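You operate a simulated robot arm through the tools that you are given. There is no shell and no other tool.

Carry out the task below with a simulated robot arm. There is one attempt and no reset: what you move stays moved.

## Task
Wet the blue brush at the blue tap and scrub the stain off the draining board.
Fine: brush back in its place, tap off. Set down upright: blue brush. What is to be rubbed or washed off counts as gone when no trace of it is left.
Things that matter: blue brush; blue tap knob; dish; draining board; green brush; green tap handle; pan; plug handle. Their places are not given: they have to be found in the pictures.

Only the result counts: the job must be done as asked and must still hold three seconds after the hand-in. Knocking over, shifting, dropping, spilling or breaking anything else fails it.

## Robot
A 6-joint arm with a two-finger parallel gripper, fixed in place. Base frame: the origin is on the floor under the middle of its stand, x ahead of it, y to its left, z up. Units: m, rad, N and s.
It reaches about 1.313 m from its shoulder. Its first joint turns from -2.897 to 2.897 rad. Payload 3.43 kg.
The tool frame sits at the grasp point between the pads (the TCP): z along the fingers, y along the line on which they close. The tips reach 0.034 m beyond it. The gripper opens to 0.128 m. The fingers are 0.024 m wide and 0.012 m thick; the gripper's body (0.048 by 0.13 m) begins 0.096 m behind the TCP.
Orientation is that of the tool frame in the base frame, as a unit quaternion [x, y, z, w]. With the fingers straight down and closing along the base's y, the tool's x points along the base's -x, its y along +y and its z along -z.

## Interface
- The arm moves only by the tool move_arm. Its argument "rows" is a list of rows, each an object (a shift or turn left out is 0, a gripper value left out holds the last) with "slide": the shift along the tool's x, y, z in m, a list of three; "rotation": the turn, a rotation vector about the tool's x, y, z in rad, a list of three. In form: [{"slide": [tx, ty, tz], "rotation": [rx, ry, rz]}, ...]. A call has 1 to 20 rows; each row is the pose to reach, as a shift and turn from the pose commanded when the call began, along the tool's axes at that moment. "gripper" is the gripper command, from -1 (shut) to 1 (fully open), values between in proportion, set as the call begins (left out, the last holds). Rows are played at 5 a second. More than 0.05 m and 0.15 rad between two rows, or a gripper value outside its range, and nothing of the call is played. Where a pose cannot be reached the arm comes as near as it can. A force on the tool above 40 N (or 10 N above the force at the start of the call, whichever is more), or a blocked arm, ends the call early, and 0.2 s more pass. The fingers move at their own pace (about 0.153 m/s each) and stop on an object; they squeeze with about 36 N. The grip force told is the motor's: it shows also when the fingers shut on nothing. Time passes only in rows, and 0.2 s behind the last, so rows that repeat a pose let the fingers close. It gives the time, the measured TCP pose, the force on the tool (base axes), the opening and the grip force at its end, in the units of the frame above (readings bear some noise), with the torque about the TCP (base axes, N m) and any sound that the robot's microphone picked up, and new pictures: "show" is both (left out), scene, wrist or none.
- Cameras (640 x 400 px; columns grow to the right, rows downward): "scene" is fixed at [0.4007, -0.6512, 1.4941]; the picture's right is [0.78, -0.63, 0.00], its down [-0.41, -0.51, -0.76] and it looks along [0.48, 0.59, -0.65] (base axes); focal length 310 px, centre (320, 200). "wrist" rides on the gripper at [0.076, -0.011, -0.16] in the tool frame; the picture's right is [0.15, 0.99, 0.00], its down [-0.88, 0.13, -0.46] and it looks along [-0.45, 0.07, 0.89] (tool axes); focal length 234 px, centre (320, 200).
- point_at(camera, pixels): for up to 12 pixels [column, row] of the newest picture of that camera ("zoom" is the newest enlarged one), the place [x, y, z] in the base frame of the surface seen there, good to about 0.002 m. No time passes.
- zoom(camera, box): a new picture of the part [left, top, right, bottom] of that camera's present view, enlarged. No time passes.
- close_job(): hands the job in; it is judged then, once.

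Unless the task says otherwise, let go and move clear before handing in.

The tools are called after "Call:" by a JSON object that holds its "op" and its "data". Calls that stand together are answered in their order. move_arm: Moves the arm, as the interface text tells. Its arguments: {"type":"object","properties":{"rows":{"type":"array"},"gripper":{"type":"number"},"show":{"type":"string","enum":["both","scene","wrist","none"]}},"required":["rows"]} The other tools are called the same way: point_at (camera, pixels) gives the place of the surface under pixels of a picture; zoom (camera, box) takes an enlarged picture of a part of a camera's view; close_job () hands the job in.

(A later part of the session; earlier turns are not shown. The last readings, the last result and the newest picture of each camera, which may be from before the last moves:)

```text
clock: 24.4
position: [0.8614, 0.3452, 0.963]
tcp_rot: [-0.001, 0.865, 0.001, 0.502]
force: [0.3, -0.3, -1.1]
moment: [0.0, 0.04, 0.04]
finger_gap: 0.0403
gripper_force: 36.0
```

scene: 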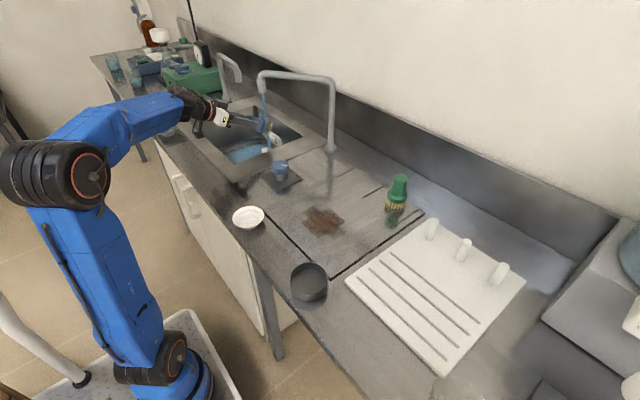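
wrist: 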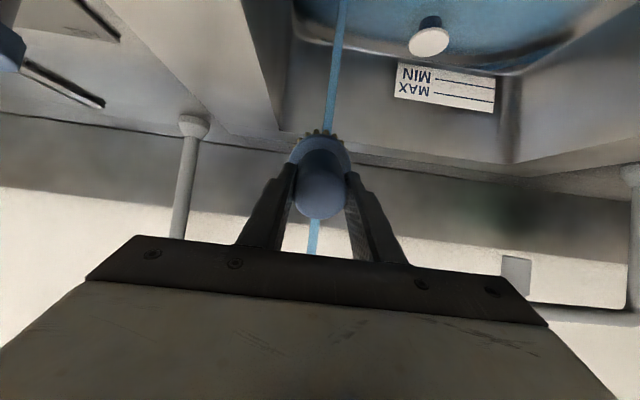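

Call:
{"op": "zoom", "data": {"camera": "scene", "box": [235, 85, 305, 155]}}

```text
5.71 times, centred on (270, 120) of scene
```

zoom: 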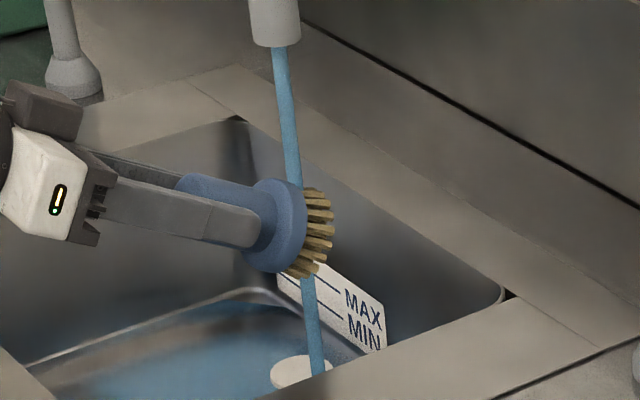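

The stream now passes at the flange–bristle boundary on top and through the lower bristles. I'll draw back another 1 cm and dwell there with small sweeps so that the bristles get fully wet.

Call:
{"op": "move_arm", "data": {"rows": [{"slide": [0.0025, 0, -0.0043]}, {"slide": [0.005, 0, -0.0087]}, {"slide": [0.005, 0, -0.0087]}, {"slide": [0.005, 0, -0.0087]}, {"slide": [0.005, 0, -0.0087]}, {"slide": [0.005, 0.012, -0.0087]}, {"slide": [0.005, 0.012, -0.0087]}, {"slide": [0.005, 0, -0.0087]}, {"slide": [0.005, -0.012, -0.0087]}, {"slide": [0.005, -0.012, -0.0087]}, {"slide": [0.005, 0, -0.0087]}, {"slide": [0.005, 0, -0.0087]}]}}

Call:
{"op": "zoom", "data": {"camera": "scene", "box": [235, 85, 305, 155]}}

```text
clock: 27.0
position: [0.8509, 0.3436, 0.9625]
tcp_rot: [-0.001, 0.865, 0.001, 0.501]
force: [-0.4, 0.6, -0.6]
moment: [0.01, 0.08, 0.01]
finger_gap: 0.0408
gripper_force: 35.7
```

scene: 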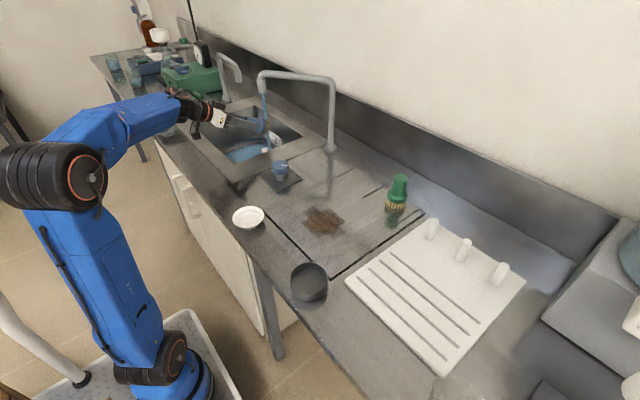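
wrist: 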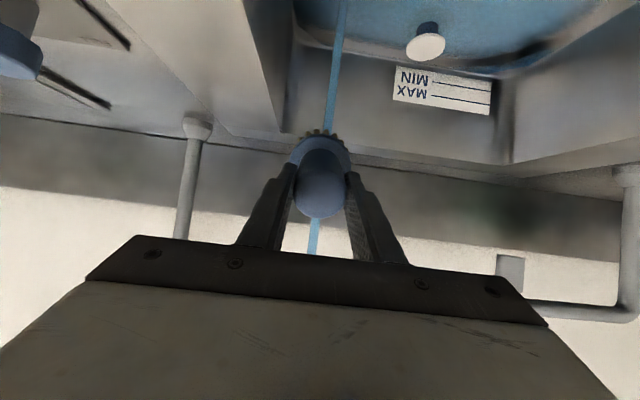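

```text
5.71 times, centred on (270, 120) of scene
```

zoom: 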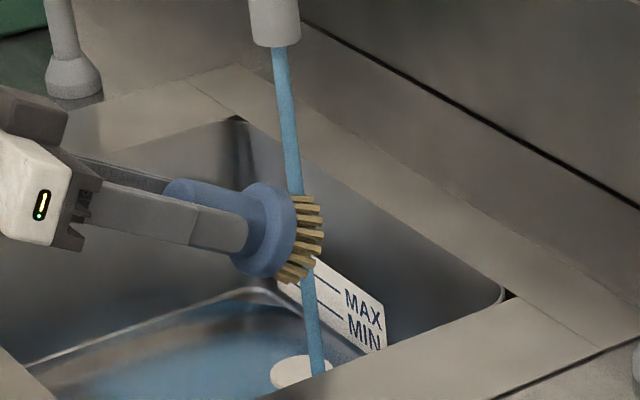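

The stream now runs straight through the bristles and the sink level stays low. I'll back out and rise, then turn the hand upright again.

Call:
{"op": "move_arm", "data": {"rows": [{"slide": [0.005, 0, -0.0087]}, {"slide": [0.005, 0, -0.0087]}, {"slide": [0.02, 0, -0.0347]}, {"slide": [0.035, 0, -0.061]}, {"slide": [0.0498, 0, -0.0867]}, {"slide": [0.0208, 0, -0.1033]}, {"slide": [-0.008, 0, -0.12]}, {"slide": [-0.037, 0, -0.1365]}, {"slide": [-0.037, 0, -0.1365]}], "show": "none"}}

Call:
{"op": "move_arm", "data": {"rows": [{"rotation": [0, 0.13, 0]}, {"rotation": [0, 0.26, 0]}, {"rotation": [0, 0.39, 0]}, {"rotation": [0, 0.52, 0]}, {"rotation": [0, 0.65, 0]}, {"rotation": [0, 0.78, 0]}, {"rotation": [0, 0.91, 0]}, {"rotation": [0, 1.05, 0]}, {"rotation": [0, 1.05, 0]}]}}

```text
clock: 29.0
position: [0.7512, 0.3464, 1.0623]
tcp_rot: [0.0, 0.865, 0.0, 0.501]
force: [-0.5, 0.2, -0.9]
moment: [-0.02, 0.04, -0.01]
finger_gap: 0.0408
gripper_force: 35.9
```

```text
clock: 31.0
position: [0.7508, 0.3455, 1.0641]
tcp_rot: [-0.001, 1.0, 0.0, -0.001]
force: [0.3, 0.6, -1.2]
moment: [0.01, 0.01, -0.01]
finger_gap: 0.0406
gripper_force: 36.1
```

scene: 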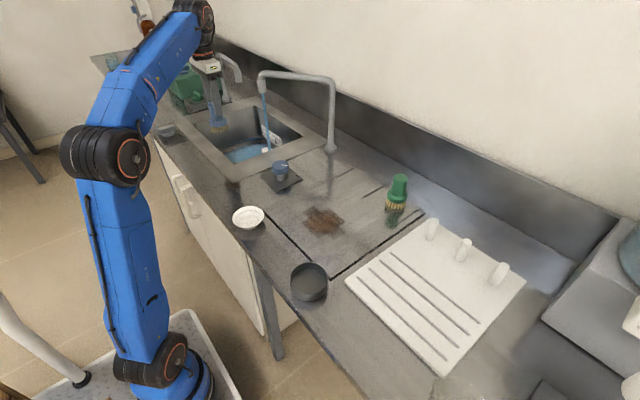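
wrist: 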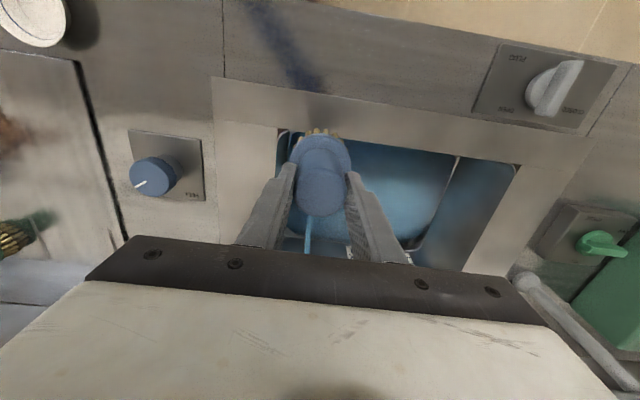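

The hand is upright again with the wet brush. I'll move along -y to above the stain at (0.81, -0.155), keeping the present height.

Call:
{"op": "move_arm", "data": {"rows": [{"slide": [0, -0.04, 0]}, {"slide": [0, -0.08, 0]}, {"slide": [0, -0.125, 0]}, {"slide": [0, -0.17, 0]}, {"slide": [0, -0.215, 0]}, {"slide": [-0.01, -0.26, 0]}, {"slide": [-0.02, -0.305, 0]}, {"slide": [-0.03, -0.35, 0]}, {"slide": [-0.04, -0.395, 0]}, {"slide": [-0.05, -0.44, 0]}, {"slide": [-0.059, -0.48, 0]}, {"slide": [-0.059, -0.501, 0]}, {"slide": [-0.059, -0.501, 0]}]}}

```text
clock: 33.8
position: [0.8107, -0.1569, 1.0641]
tcp_rot: [0.0, 1.0, 0.0, 0.0]
force: [0.9, 0.2, -1.2]
moment: [-0.02, -0.02, 0.0]
finger_gap: 0.0405
gripper_force: 36.3
```

scene: 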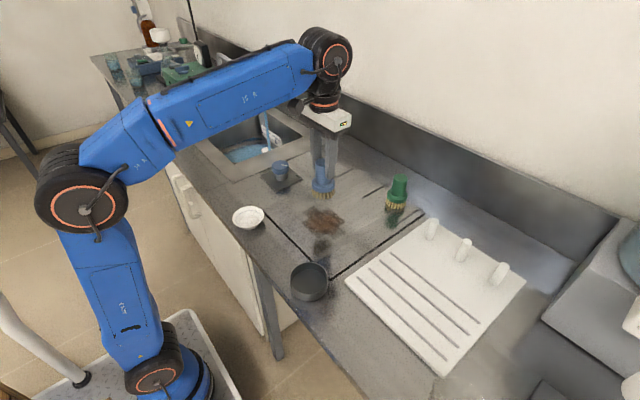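
wrist: 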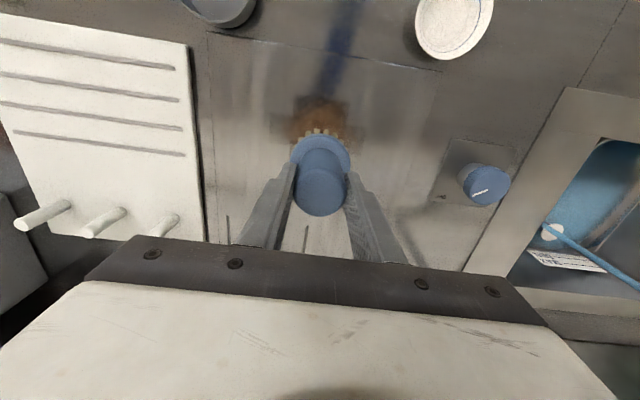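

The brush hangs over the stain at scene (322,218). I'll measure the stain's outline before lowering.

Call:
{"op": "zoom", "data": {"camera": "scene", "box": [285, 190, 365, 250]}}

Call:
{"op": "zoom", "data": {"camera": "wrist", "box": [250, 60, 400, 180]}}

```text
6.67 times, centred on (325, 220) of scene
```

zoom: 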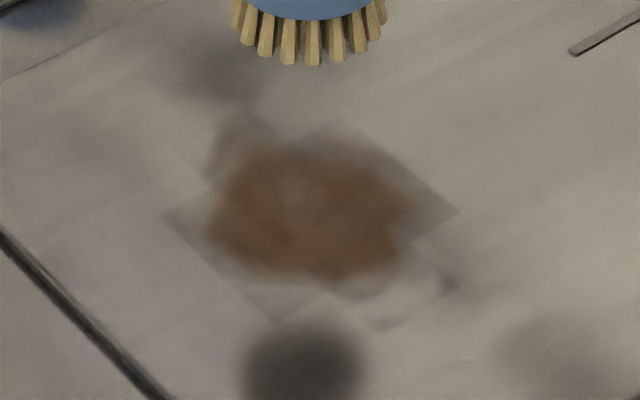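

```text
3.33 times, centred on (325, 120) of wrist
```

zoom: 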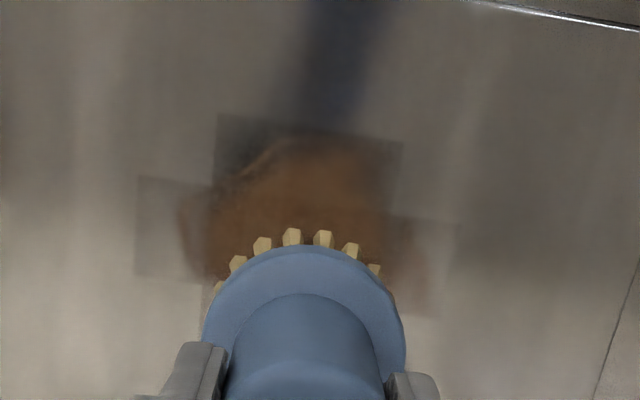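

Call:
{"op": "point_at", "data": {"camera": "zoom", "pixels": [[218, 113], [403, 145], [213, 185], [138, 177], [135, 275], [203, 283], [395, 215], [462, 222], [435, 318], [640, 30]]}}

Call:
{"op": "point_at", "data": {"camera": "scene", "pixels": [[313, 206.3], [302, 213], [301.5, 222], [318, 238.3], [336, 239.5], [345.5, 232], [345.5, 221.7], [328, 208], [343.4, 232], [333, 241]]}}

```text
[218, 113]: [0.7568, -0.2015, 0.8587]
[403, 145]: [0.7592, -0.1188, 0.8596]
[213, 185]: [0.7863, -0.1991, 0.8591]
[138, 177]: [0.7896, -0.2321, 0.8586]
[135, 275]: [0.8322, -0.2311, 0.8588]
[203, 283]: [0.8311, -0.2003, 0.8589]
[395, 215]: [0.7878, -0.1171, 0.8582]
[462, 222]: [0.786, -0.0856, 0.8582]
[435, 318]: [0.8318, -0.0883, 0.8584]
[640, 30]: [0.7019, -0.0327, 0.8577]
```

```text
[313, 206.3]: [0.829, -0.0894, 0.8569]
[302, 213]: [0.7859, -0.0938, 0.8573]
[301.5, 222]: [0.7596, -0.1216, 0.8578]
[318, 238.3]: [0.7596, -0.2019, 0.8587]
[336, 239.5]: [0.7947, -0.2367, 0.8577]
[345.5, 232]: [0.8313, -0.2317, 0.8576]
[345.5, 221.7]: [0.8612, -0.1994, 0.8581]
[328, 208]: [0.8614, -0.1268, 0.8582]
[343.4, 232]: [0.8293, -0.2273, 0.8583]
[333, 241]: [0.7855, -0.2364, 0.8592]
```

The stain is a plus shape: x 0.757–0.862 by y -0.20 to -0.12, with arms out to y -0.236 and -0.086. I'll lower the brush onto its centre until light contact.

Call:
{"op": "move_arm", "data": {"rows": [{"slide": [0, 0, 0.04]}, {"slide": [0, 0, 0.08]}, {"slide": [0, 0, 0.105]}, {"slide": [0, 0, 0.118]}, {"slide": [0, 0, 0.124]}, {"slide": [0, 0, 0.127]}, {"slide": [0, 0, 0.1285]}, {"slide": [0, 0, 0.1285]}]}}

```text
clock: 34.8
position: [0.8113, -0.1558, 0.9498]
tcp_rot: [0.0, 1.0, -0.001, 0.005]
force: [-2.9, 0.6, 14.2]
moment: [0.43, 0.31, 0.05]
finger_gap: 0.0406
gripper_force: 36.1
stopped in row 5: the force on the tool passed its limit at 75 N (the readings are from after the stop); the commanded pose is now the measured one
```

scene: 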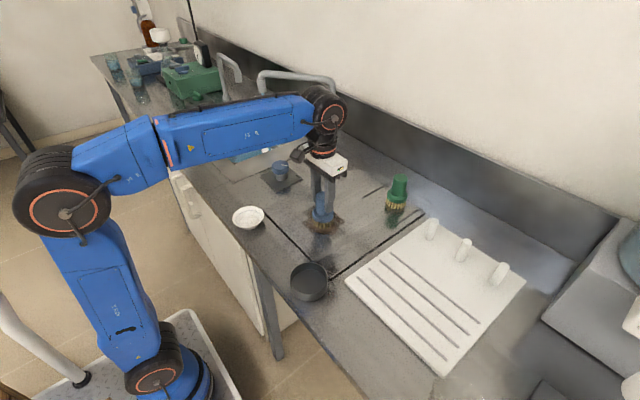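
wrist: 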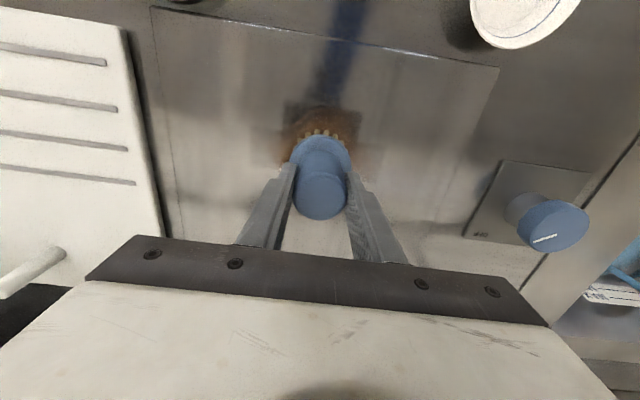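

The call ended in row 5 because contact came at TCP z 0.950, about 14 mm higher than expected; the reading is now 14 N. I'll look at what touches.

Call:
{"op": "zoom", "data": {"camera": "scene", "box": [280, 140, 370, 250]}}

Call:
{"op": "zoom", "data": {"camera": "wrist", "box": [240, 80, 400, 240]}}

Call:
{"op": "point_at", "data": {"camera": "scene", "pixels": [[322, 205], [320, 212], [322, 218], [322, 224], [322, 229], [322, 233], [312, 226], [332, 226]]}}

```text
3.64 times, centred on (325, 195) of scene
```

zoom: 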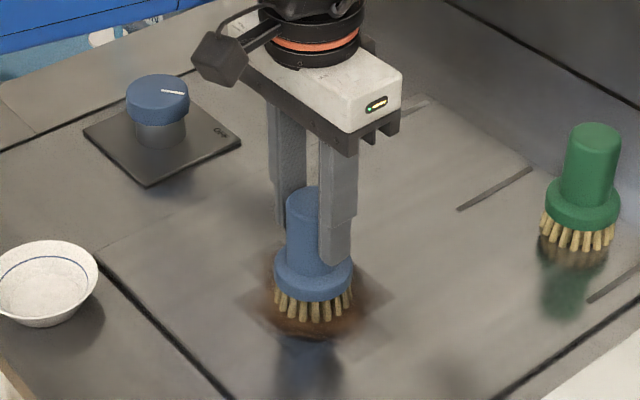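

```text
2.50 times, centred on (320, 160) of wrist
```

zoom: 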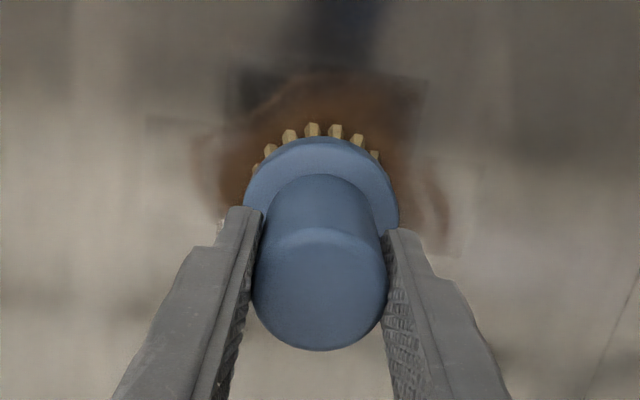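

```text
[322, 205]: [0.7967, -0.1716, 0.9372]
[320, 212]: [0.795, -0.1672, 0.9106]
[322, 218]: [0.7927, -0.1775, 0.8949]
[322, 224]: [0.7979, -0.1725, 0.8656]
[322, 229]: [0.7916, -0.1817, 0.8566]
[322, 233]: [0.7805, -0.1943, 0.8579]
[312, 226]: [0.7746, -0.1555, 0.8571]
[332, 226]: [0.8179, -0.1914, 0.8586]
```

Call:
{"op": "zoom", "data": {"camera": "scene", "box": [300, 185, 350, 235]}}

Call:
{"op": "point_at", "data": {"camera": "scene", "pixels": [[319, 195], [319, 197], [322, 193.5], [322, 221], [320, 226], [325, 226], [322, 227.5], [316, 226], [328, 213], [328, 215]]}}

Call:
{"op": "point_at", "data": {"camera": "wrist", "pixels": [[320, 200], [320, 180], [310, 200], [300, 160], [320, 152], [318, 132], [325, 133], [318, 136]]}}

```text
8.00 times, centred on (325, 210) of scene
```

zoom: 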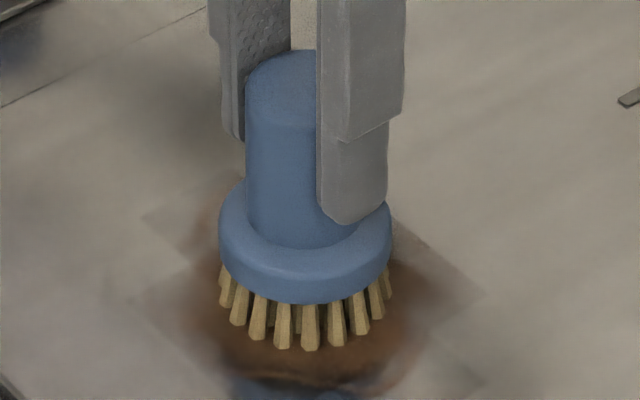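

```text
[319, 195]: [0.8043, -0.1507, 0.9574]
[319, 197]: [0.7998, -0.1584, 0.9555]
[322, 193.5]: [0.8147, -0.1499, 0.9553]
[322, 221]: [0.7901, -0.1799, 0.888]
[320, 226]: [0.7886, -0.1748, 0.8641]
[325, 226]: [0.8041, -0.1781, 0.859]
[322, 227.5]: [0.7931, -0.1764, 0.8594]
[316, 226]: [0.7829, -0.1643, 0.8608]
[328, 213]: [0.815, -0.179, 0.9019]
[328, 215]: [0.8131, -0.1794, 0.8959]
```

```text
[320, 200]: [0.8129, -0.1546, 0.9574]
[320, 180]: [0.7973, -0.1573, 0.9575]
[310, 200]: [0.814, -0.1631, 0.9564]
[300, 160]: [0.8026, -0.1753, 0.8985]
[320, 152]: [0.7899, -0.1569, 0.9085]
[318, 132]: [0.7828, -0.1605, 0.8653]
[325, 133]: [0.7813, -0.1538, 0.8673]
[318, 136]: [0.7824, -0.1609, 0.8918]
```

The brush stands flat on the board (handle top at z 0.957) but has crept about 14 mm down in the fingers since it was picked up. I'll open slightly and lower the fingers to regrip it at the proper depth.

Call:
{"op": "move_arm", "data": {"rows": [{"slide": [0, 0, 0]}, {"slide": [0, 0, 0]}, {"slide": [0, 0, 0.005], "rotation": [0, 0.01, 0]}, {"slide": [0, 0, 0.0125], "rotation": [0, 0.01, 0]}, {"slide": [0, 0, 0.0125], "rotation": [0, 0.01, 0]}], "gripper": 0.05}}

```text
clock: 36.0
position: [0.8109, -0.1569, 0.9357]
tcp_rot: [-0.001, 1.0, -0.002, -0.001]
force: [-0.3, 1.1, -0.2]
moment: [-0.02, -0.04, -0.03]
finger_gap: 0.0671
gripper_force: 0.0
```

scene: 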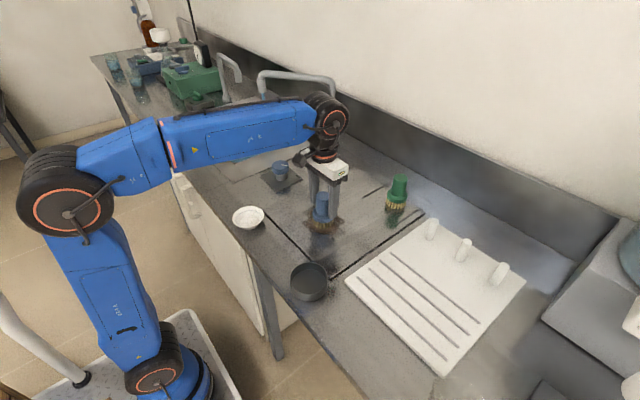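
wrist: 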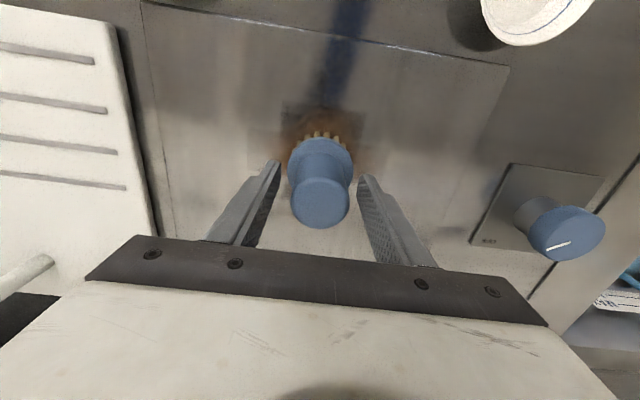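

The brush stands on its own between the open fingers, and the TCP is at z 0.936. I'll close on it again.

Call:
{"op": "move_arm", "data": {"rows": [{"slide": [0, 0, 0]}, {"slide": [0, 0, 0]}, {"slide": [0, 0, 0]}], "gripper": -1, "show": "wrist"}}

```text
clock: 36.8
position: [0.8112, -0.1569, 0.9361]
tcp_rot: [0.0, 1.0, 0.0, -0.001]
force: [0.0, 0.1, -0.3]
moment: [-0.01, 0.0, 0.03]
finger_gap: 0.0409
gripper_force: 36.1
```

wrist: 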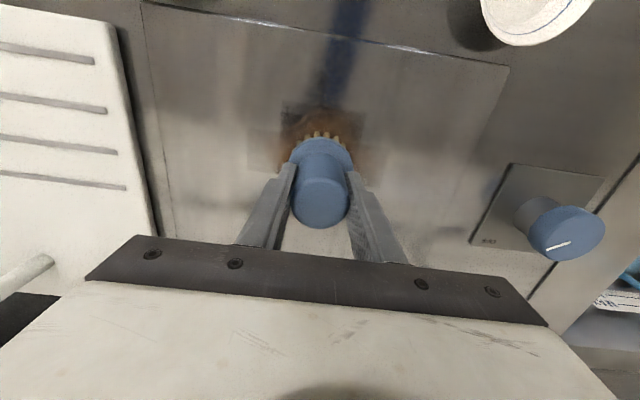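

The brush is regripped with almost no contact force. I'll press 1.5 mm and make a short test stroke in y to check the force and the effect on the stain.

Call:
{"op": "move_arm", "data": {"rows": [{"slide": [0, 0, 0.0015]}, {"slide": [0, 0.02, 0.0015]}, {"slide": [0, 0.04, 0.0015]}, {"slide": [0, 0.06, 0.0015]}, {"slide": [0, 0.06, 0.0015]}]}}

```text
clock: 38.0
position: [0.8102, -0.0952, 0.9351]
tcp_rot: [0.0, 1.0, -0.001, -0.001]
force: [0.0, -0.2, 0.8]
moment: [-0.05, -0.02, -0.01]
finger_gap: 0.0409
gripper_force: 36.0
```

scene: 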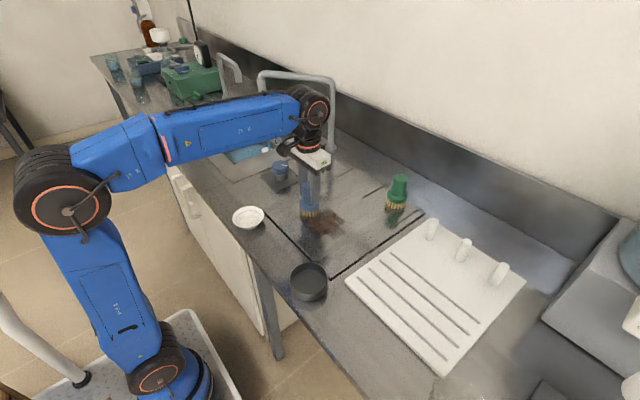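
wrist: 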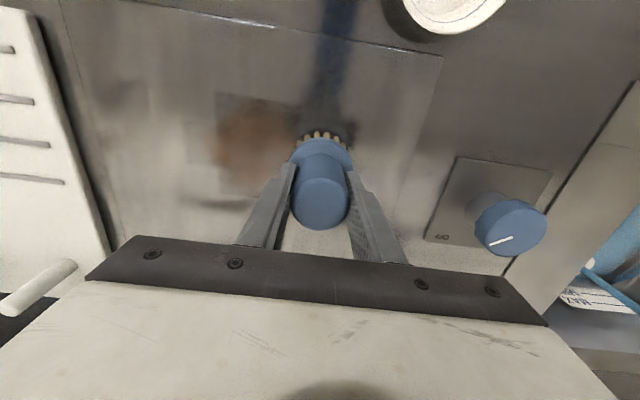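

Call:
{"op": "zoom", "data": {"camera": "scene", "box": [285, 190, 365, 250]}}

Call:
{"op": "zoom", "data": {"camera": "wrist", "box": [180, 70, 340, 210]}}

```text
6.67 times, centred on (325, 220) of scene
```

zoom: 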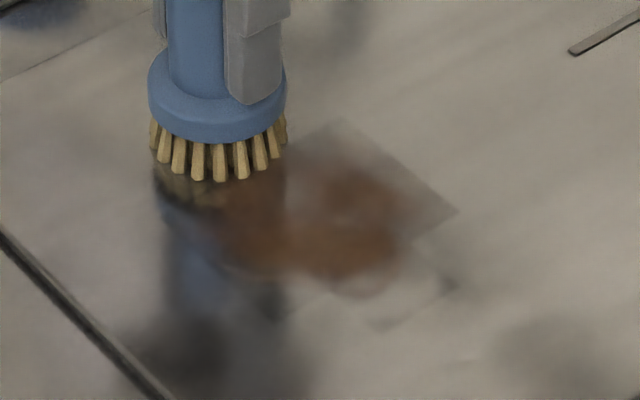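

```text
2.86 times, centred on (260, 140) of wrist
```

zoom: 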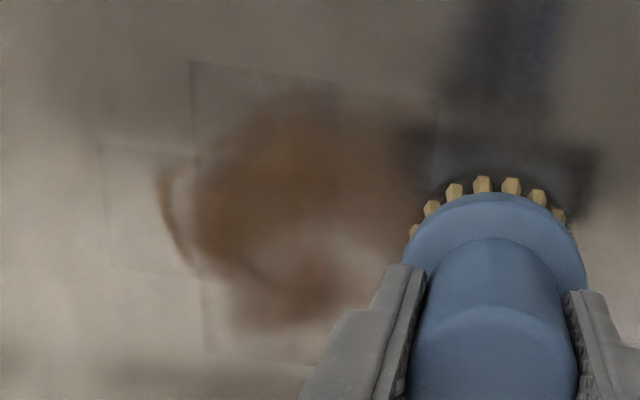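

The middle looks slightly lighter, and the contact force is only about 1 N. I'll press 2 mm more and make full strokes across y at this x.

Call:
{"op": "move_arm", "data": {"rows": [{"slide": [0, 0, 0.001]}, {"slide": [0, 0, 0.002]}, {"slide": [0, -0.03, 0.002]}, {"slide": [0, -0.06, 0.002]}, {"slide": [0, -0.09, 0.002]}, {"slide": [0, -0.12, 0.002]}, {"slide": [0, -0.14, 0.002]}, {"slide": [0, -0.11, 0.002]}, {"slide": [0, -0.08, 0.002]}, {"slide": [0, -0.05, 0.002]}, {"slide": [0, -0.02, 0.002]}, {"slide": [0, 0.005, 0.002]}]}}

Call:
{"op": "zoom", "data": {"camera": "scene", "box": [285, 190, 365, 250]}}

Call:
{"op": "zoom", "data": {"camera": "wrist", "box": [180, 70, 340, 210]}}

```text
clock: 40.6
position: [0.8123, -0.0918, 0.9318]
tcp_rot: [0.0, 1.0, -0.001, -0.001]
force: [-0.2, 0.1, 1.6]
moment: [0.11, 0.02, 0.01]
finger_gap: 0.0407
gripper_force: 35.8
```

scene: 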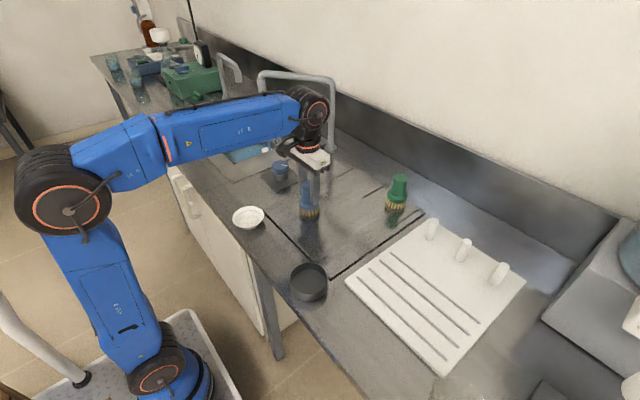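
wrist: 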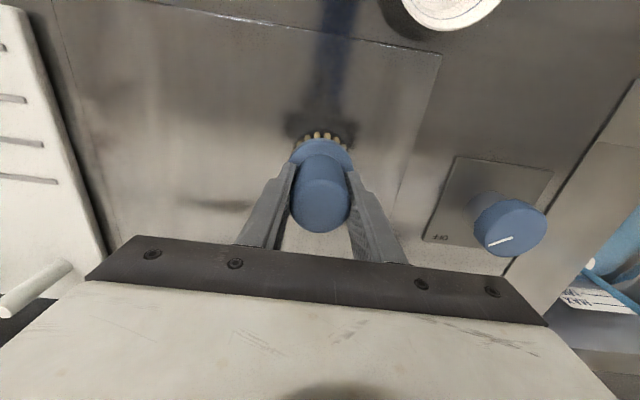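

```text
6.67 times, centred on (325, 220) of scene
```

zoom: 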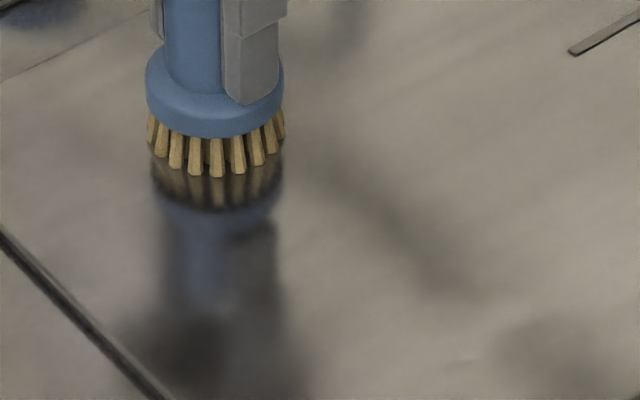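

```text
2.86 times, centred on (260, 140) of wrist
```

zoom: 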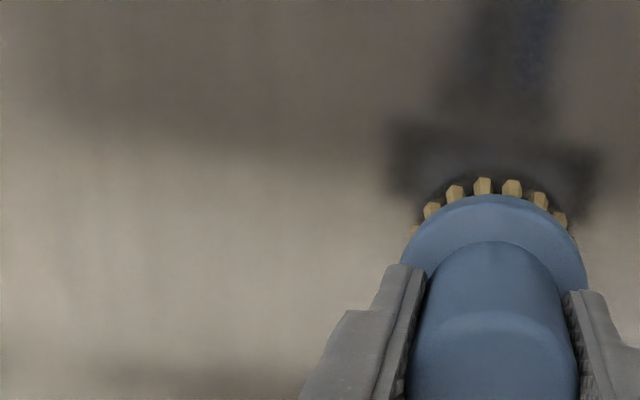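

The stain looks gone in both zooms after two strokes. I'll still pass over the whole former outline in front and behind (x 0.775 and 0.845) to remove any faint edge.

Call:
{"op": "move_arm", "data": {"rows": [{"slide": [0.03, 0.005, 0]}, {"slide": [0.036, -0.02, 0]}, {"slide": [0.036, -0.05, 0]}, {"slide": [0.036, -0.08, 0]}, {"slide": [0.036, -0.11, 0]}, {"slide": [0.036, -0.145, 0]}, {"slide": [0.0, -0.148, 0]}, {"slide": [-0.034, -0.145, 0]}, {"slide": [-0.034, -0.11, 0]}, {"slide": [-0.034, -0.08, 0]}, {"slide": [-0.034, -0.05, 0]}, {"slide": [-0.034, -0.02, 0]}, {"slide": [-0.034, 0.005, 0]}, {"slide": [0, 0.008, 0]}, {"slide": [0, -0.03, 0]}, {"slide": [0, -0.07, 0]}, {"slide": [0, -0.11, 0]}, {"slide": [0, -0.148, 0]}]}}

```text
clock: 44.4
position: [0.8121, -0.2374, 0.9336]
tcp_rot: [-0.002, 1.0, -0.001, -0.001]
force: [0.4, 0.4, -0.6]
moment: [-0.03, -0.03, -0.01]
finger_gap: 0.0408
gripper_force: 36.0
```

scene: 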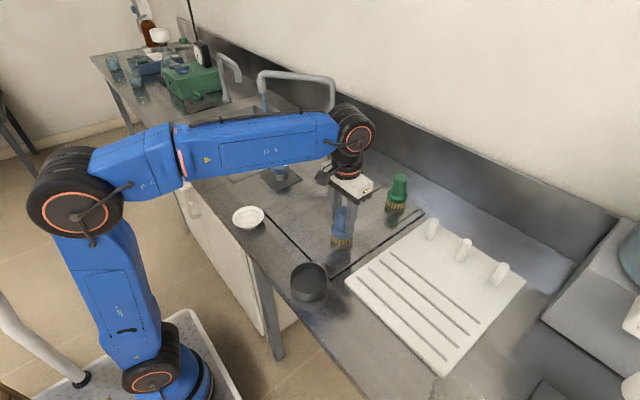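
wrist: 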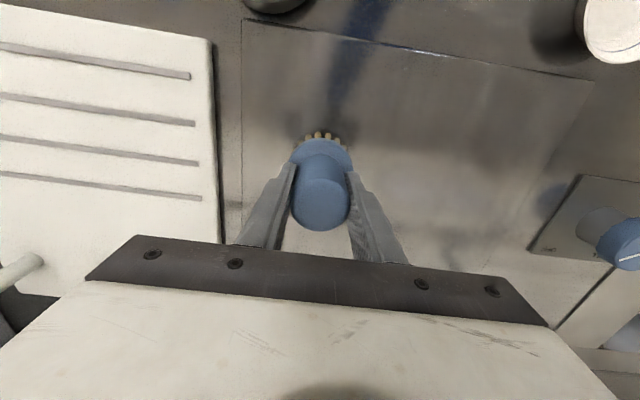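

The former stain area at scene (322,220) looks clear from this view. I'll lift the brush and inspect the whole area.

Call:
{"op": "move_arm", "data": {"rows": [{"slide": [0, 0.01, -0.03]}, {"slide": [0.02, 0.03, -0.06]}, {"slide": [0.03, 0.06, -0.09]}, {"slide": [0.03, 0.09, -0.11]}, {"slide": [0.03, 0.13, -0.12]}, {"slide": [0.03, 0.1538, -0.12]}, {"slide": [0.03, 0.1538, -0.12]}]}}

Call:
{"op": "zoom", "data": {"camera": "scene", "box": [285, 190, 365, 250]}}

Call:
{"op": "zoom", "data": {"camera": "wrist", "box": [150, 30, 400, 190]}}

```text
clock: 46.0
position: [0.7803, -0.0848, 1.0519]
tcp_rot: [0.0, 1.0, -0.001, -0.001]
force: [0.3, 0.2, -1.8]
moment: [0.01, -0.03, 0.0]
finger_gap: 0.0408
gripper_force: 35.9
```

scene: 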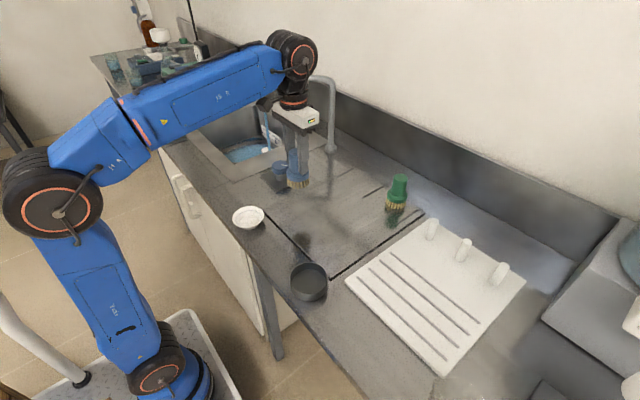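
wrist: 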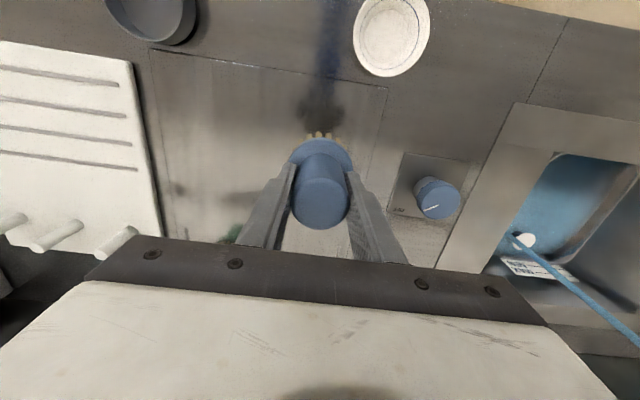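

```text
6.67 times, centred on (325, 220) of scene
```

zoom: 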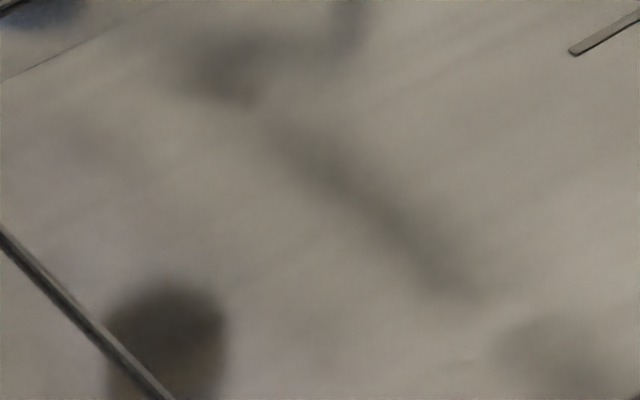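

```text
2.50 times, centred on (275, 110) of wrist
```

zoom: 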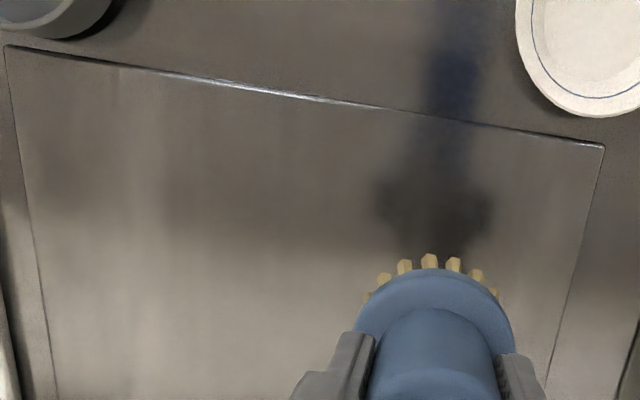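

The brown stain is gone; grey smears remain that look like soft reflections, some of which were there at the start. I'll zoom closer for any brown trace, near (312,204) in the scene especially.

Call:
{"op": "zoom", "data": {"camera": "scene", "box": [295, 195, 335, 220]}}

Call:
{"op": "zoom", "data": {"camera": "scene", "box": [315, 210, 355, 240]}}

Call:
{"op": "zoom", "data": {"camera": "scene", "box": [255, 160, 415, 270]}}

```text
16.00 times, centred on (315, 208) of scene
```

zoom: 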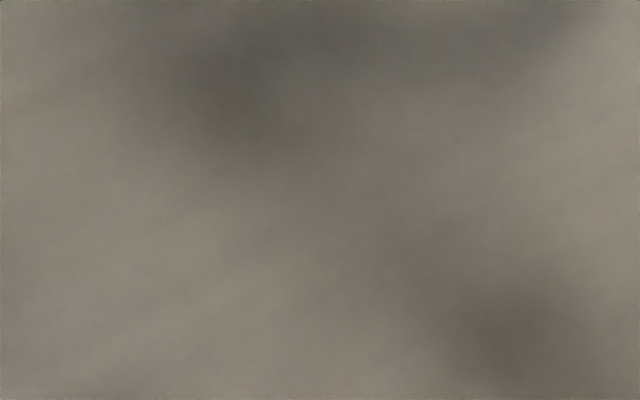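

```text
13.33 times, centred on (335, 225) of scene
```

zoom: 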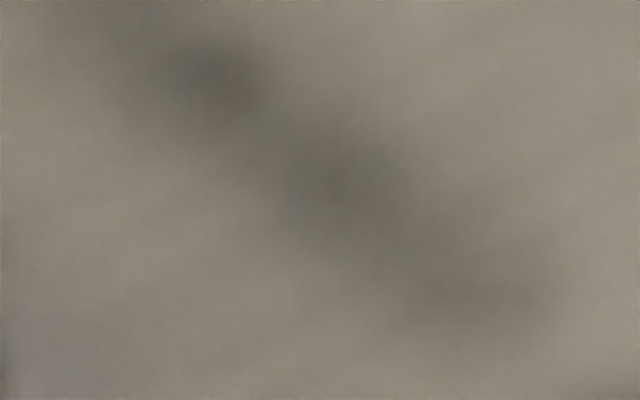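

```text
3.64 times, centred on (335, 215) of scene
```

zoom: 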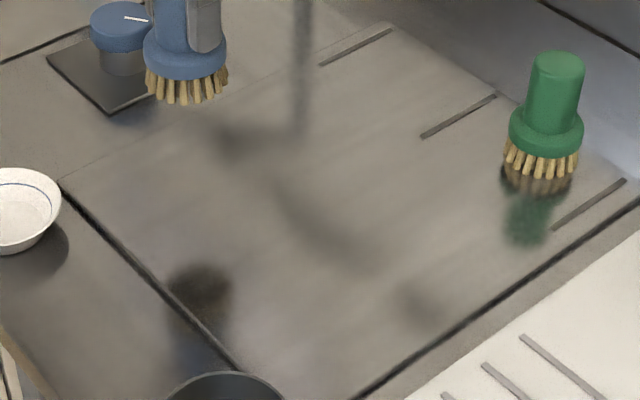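

The remaining grey streaks match the tap's soft reflections, and no brown is left. I'll carry the brush back above its place at (0.990, -0.085), lowering only part of the way.

Call:
{"op": "move_arm", "data": {"rows": [{"slide": [-0.035, 0, 0.0]}, {"slide": [-0.075, 0, 0.01]}, {"slide": [-0.115, 0, 0.02]}, {"slide": [-0.155, 0, 0.03]}, {"slide": [-0.19, 0, 0.04]}, {"slide": [-0.2087, 0, 0.05]}, {"slide": [-0.2087, 0, 0.07]}, {"slide": [-0.2087, 0, 0.09]}, {"slide": [-0.2087, 0, 0.09]}]}}

Call:
{"op": "zoom", "data": {"camera": "scene", "box": [315, 140, 415, 230]}}

Call:
{"op": "zoom", "data": {"camera": "scene", "box": [285, 190, 365, 250]}}

```text
clock: 48.0
position: [0.9904, -0.0847, 0.9613]
tcp_rot: [0.0, 1.0, -0.001, -0.001]
force: [-0.7, 0.0, -0.6]
moment: [-0.02, 0.0, -0.03]
finger_gap: 0.0405
gripper_force: 35.6
```

scene: 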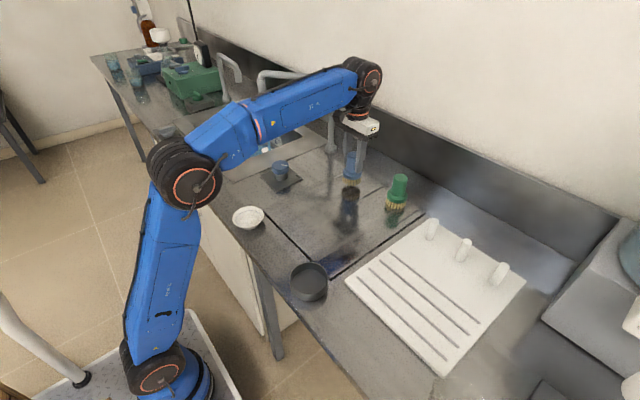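
wrist: 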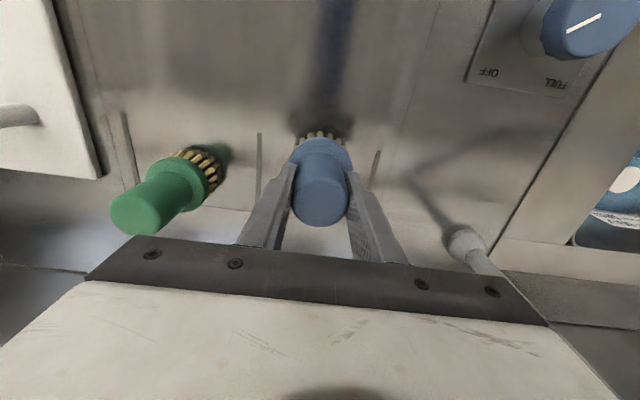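

```text
4.44 times, centred on (365, 185) of scene
```

zoom: 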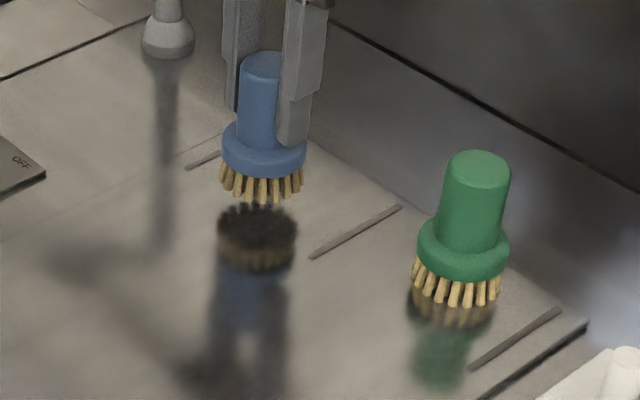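

```text
6.67 times, centred on (325, 220) of scene
```

zoom: 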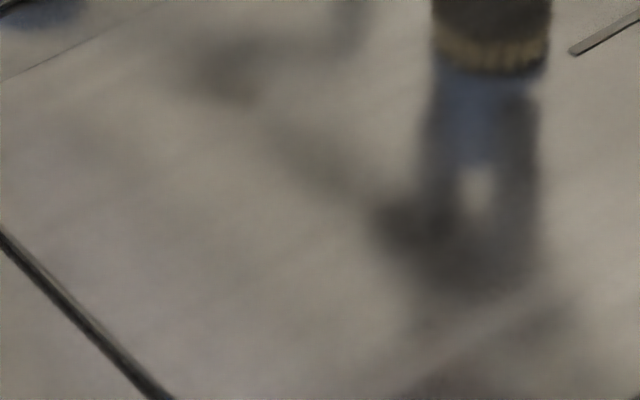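

The brush hangs about 2 cm above its place. Before setting it down I'll look closely at a faint warm tint near scene (315,205).

Call:
{"op": "zoom", "data": {"camera": "scene", "box": [306, 199, 324, 211]}}

Call:
{"op": "point_at", "data": {"camera": "scene", "pixels": [[315, 205], [312, 203], [310, 200], [340, 228]]}}

Call:
{"op": "zoom", "data": {"camera": "scene", "box": [290, 185, 350, 225]}}

```text
16.00 times, centred on (315, 205) of scene
```

zoom: 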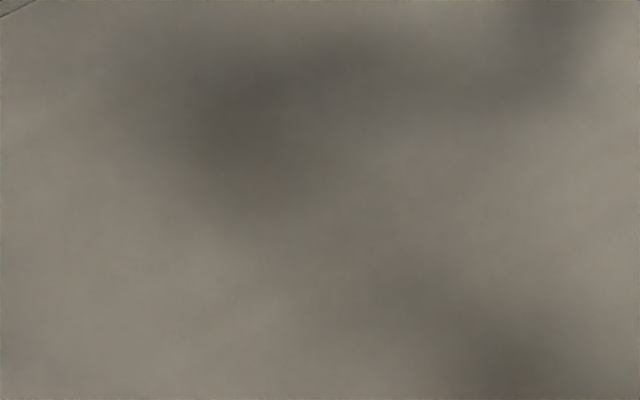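

```text
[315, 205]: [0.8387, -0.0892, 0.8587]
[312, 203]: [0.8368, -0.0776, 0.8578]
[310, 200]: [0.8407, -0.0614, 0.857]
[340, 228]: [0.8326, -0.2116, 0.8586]
```

```text
10.00 times, centred on (320, 205) of scene
```

zoom: 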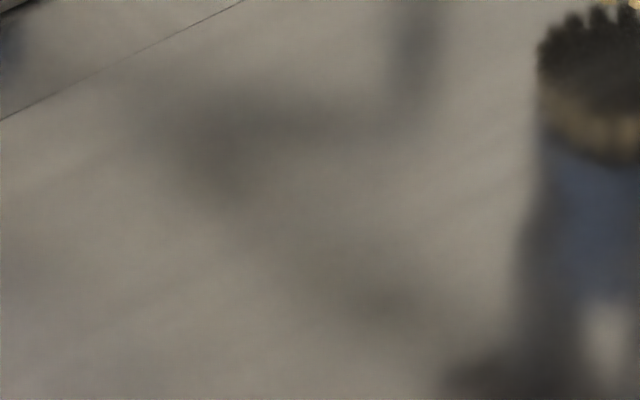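

That tint is only the grey reflection of the tap, with no brown in it. I'll lower the brush slowly until it touches the board.

Call:
{"op": "move_arm", "data": {"rows": [{"slide": [0, 0, 0.005]}, {"slide": [0, 0, 0.01]}, {"slide": [0, 0, 0.012]}, {"slide": [0, 0, 0.014]}, {"slide": [0, 0, 0.016]}, {"slide": [0, 0, 0.018]}, {"slide": [0, 0, 0.02]}, {"slide": [0, 0, 0.022]}, {"slide": [0, 0, 0.0235]}, {"slide": [0, 0, 0.025]}]}}

Call:
{"op": "zoom", "data": {"camera": "scene", "box": [315, 140, 415, 230]}}

```text
clock: 50.2
position: [0.9891, -0.0851, 0.9389]
tcp_rot: [-0.001, 1.0, -0.001, 0.001]
force: [2.3, -3.5, 26.4]
moment: [-0.01, 0.04, 0.29]
finger_gap: 0.0404
gripper_force: 36.6
```

scene: 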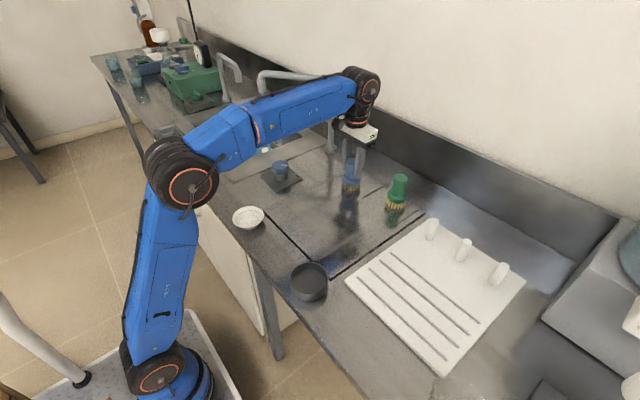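
wrist: 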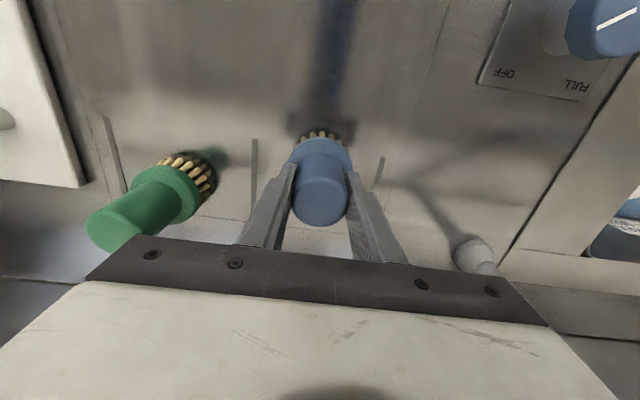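

```text
4.44 times, centred on (365, 185) of scene
```

zoom: 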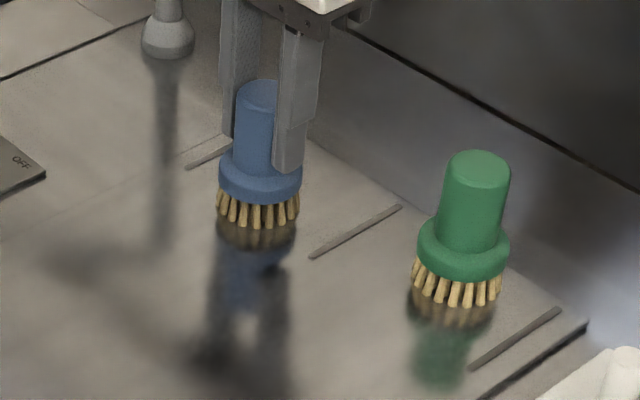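

The brush is on the board at its place (26 N upward). I'll ease off 2 mm, then open the fingers.

Call:
{"op": "move_arm", "data": {"rows": [{"slide": [0, 0, -0.001]}, {"slide": [0, 0, -0.002]}, {"slide": [0, 0, -0.002]}], "show": "none"}}

Call:
{"op": "move_arm", "data": {"rows": [{"slide": [0, 0, 0]}, {"slide": [0, 0, 0]}, {"slide": [0, 0, 0]}], "gripper": 0.3}}

Call:
{"op": "zoom", "data": {"camera": "scene", "box": [315, 140, 415, 230]}}

```text
clock: 51.0
position: [0.9897, -0.0865, 0.9382]
tcp_rot: [0.0, 1.0, -0.001, -0.001]
force: [-4.6, -3.2, 14.9]
moment: [-0.06, 0.0, 0.02]
finger_gap: 0.0405
gripper_force: 35.9
```

```text
clock: 51.8
position: [0.9895, -0.0854, 0.9382]
tcp_rot: [0.001, 1.0, -0.001, 0.0]
force: [0.6, 0.5, -0.1]
moment: [0.02, 0.01, 0.0]
finger_gap: 0.0834
gripper_force: 0.1
```

scene: 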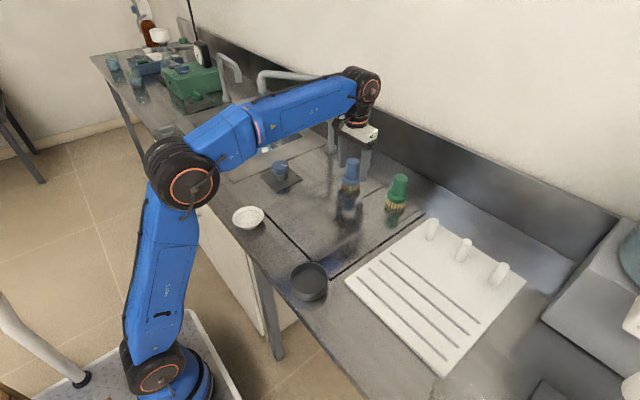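
wrist: 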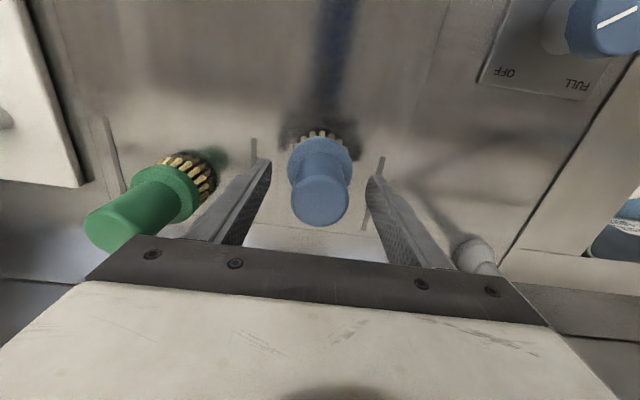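

```text
4.44 times, centred on (365, 185) of scene
```

zoom: 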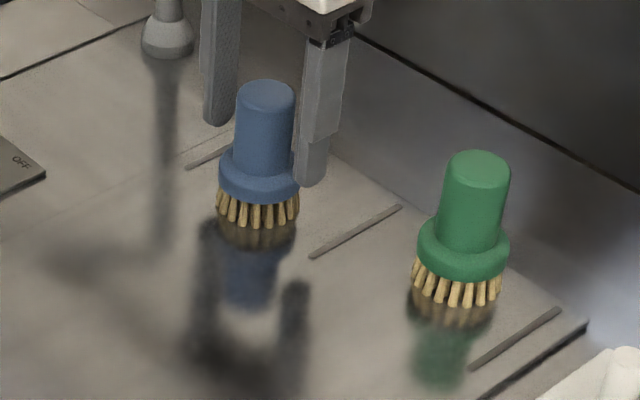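

The brush stands upright in its place between the tick marks. I'll rise clear of it and go above the knob.

Call:
{"op": "move_arm", "data": {"rows": [{"slide": [0, 0, -0.02]}, {"slide": [0, 0, -0.05]}, {"slide": [0, 0, -0.08]}, {"slide": [0.04, 0.02, -0.09]}, {"slide": [0.07, 0.055, -0.1]}, {"slide": [0.1, 0.09, -0.11]}, {"slide": [0.13, 0.125, -0.12]}, {"slide": [0.152, 0.16, -0.13]}, {"slide": [0.152, 0.191, -0.14]}, {"slide": [0.152, 0.191, -0.14]}], "gripper": 0.5}}

Call:
{"op": "point_at", "data": {"camera": "scene", "pixels": [[352.9, 161.2], [352.9, 163.8], [347.5, 161.5], [358.5, 161.5], [352, 172], [351, 176], [350, 195]]}}

Call:
{"op": "zoom", "data": {"camera": "scene", "box": [285, 190, 365, 250]}}

Call:
{"op": "zoom", "data": {"camera": "wrist", "box": [40, 20, 300, 200]}}

```text
clock: 54.0
position: [0.8382, 0.1044, 1.0774]
tcp_rot: [-0.001, 1.0, -0.001, 0.0]
force: [0.6, -0.1, 0.2]
moment: [-0.01, 0.02, 0.0]
finger_gap: 0.0959
gripper_force: 0.0
```

scene: 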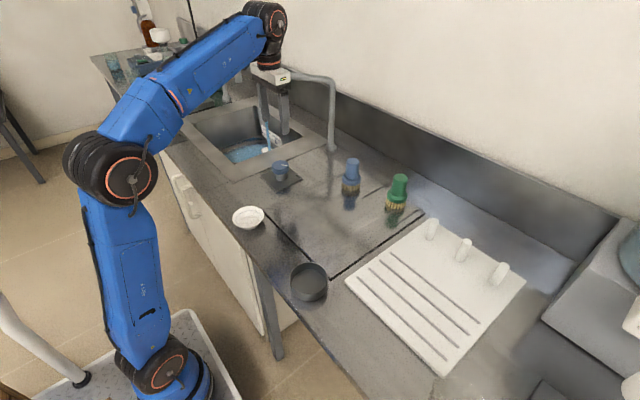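
wrist: 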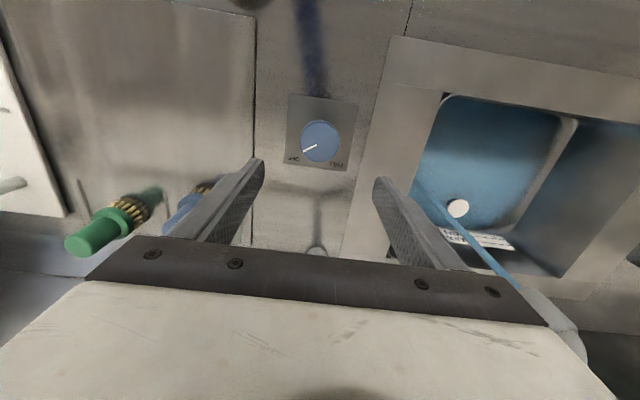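

```text
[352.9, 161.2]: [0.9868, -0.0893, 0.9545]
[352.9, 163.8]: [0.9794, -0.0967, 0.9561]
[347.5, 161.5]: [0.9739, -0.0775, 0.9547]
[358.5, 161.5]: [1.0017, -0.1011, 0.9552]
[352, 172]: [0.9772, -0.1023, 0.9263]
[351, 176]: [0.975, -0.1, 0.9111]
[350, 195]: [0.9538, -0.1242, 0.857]
```

```text
6.67 times, centred on (325, 220) of scene
```

zoom: 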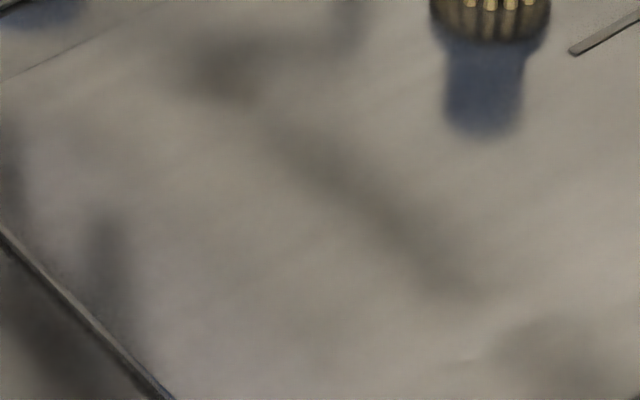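

```text
2.22 times, centred on (170, 110) of wrist
```

zoom: 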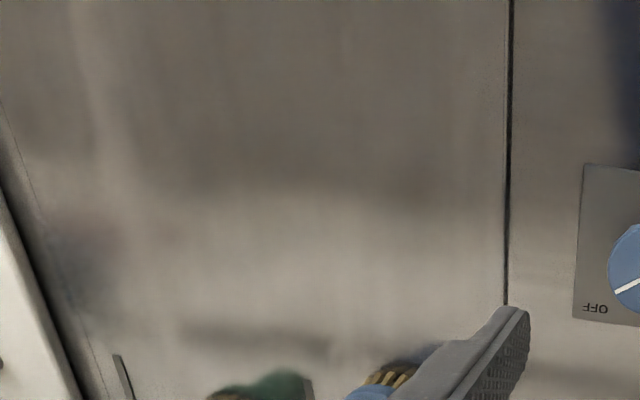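

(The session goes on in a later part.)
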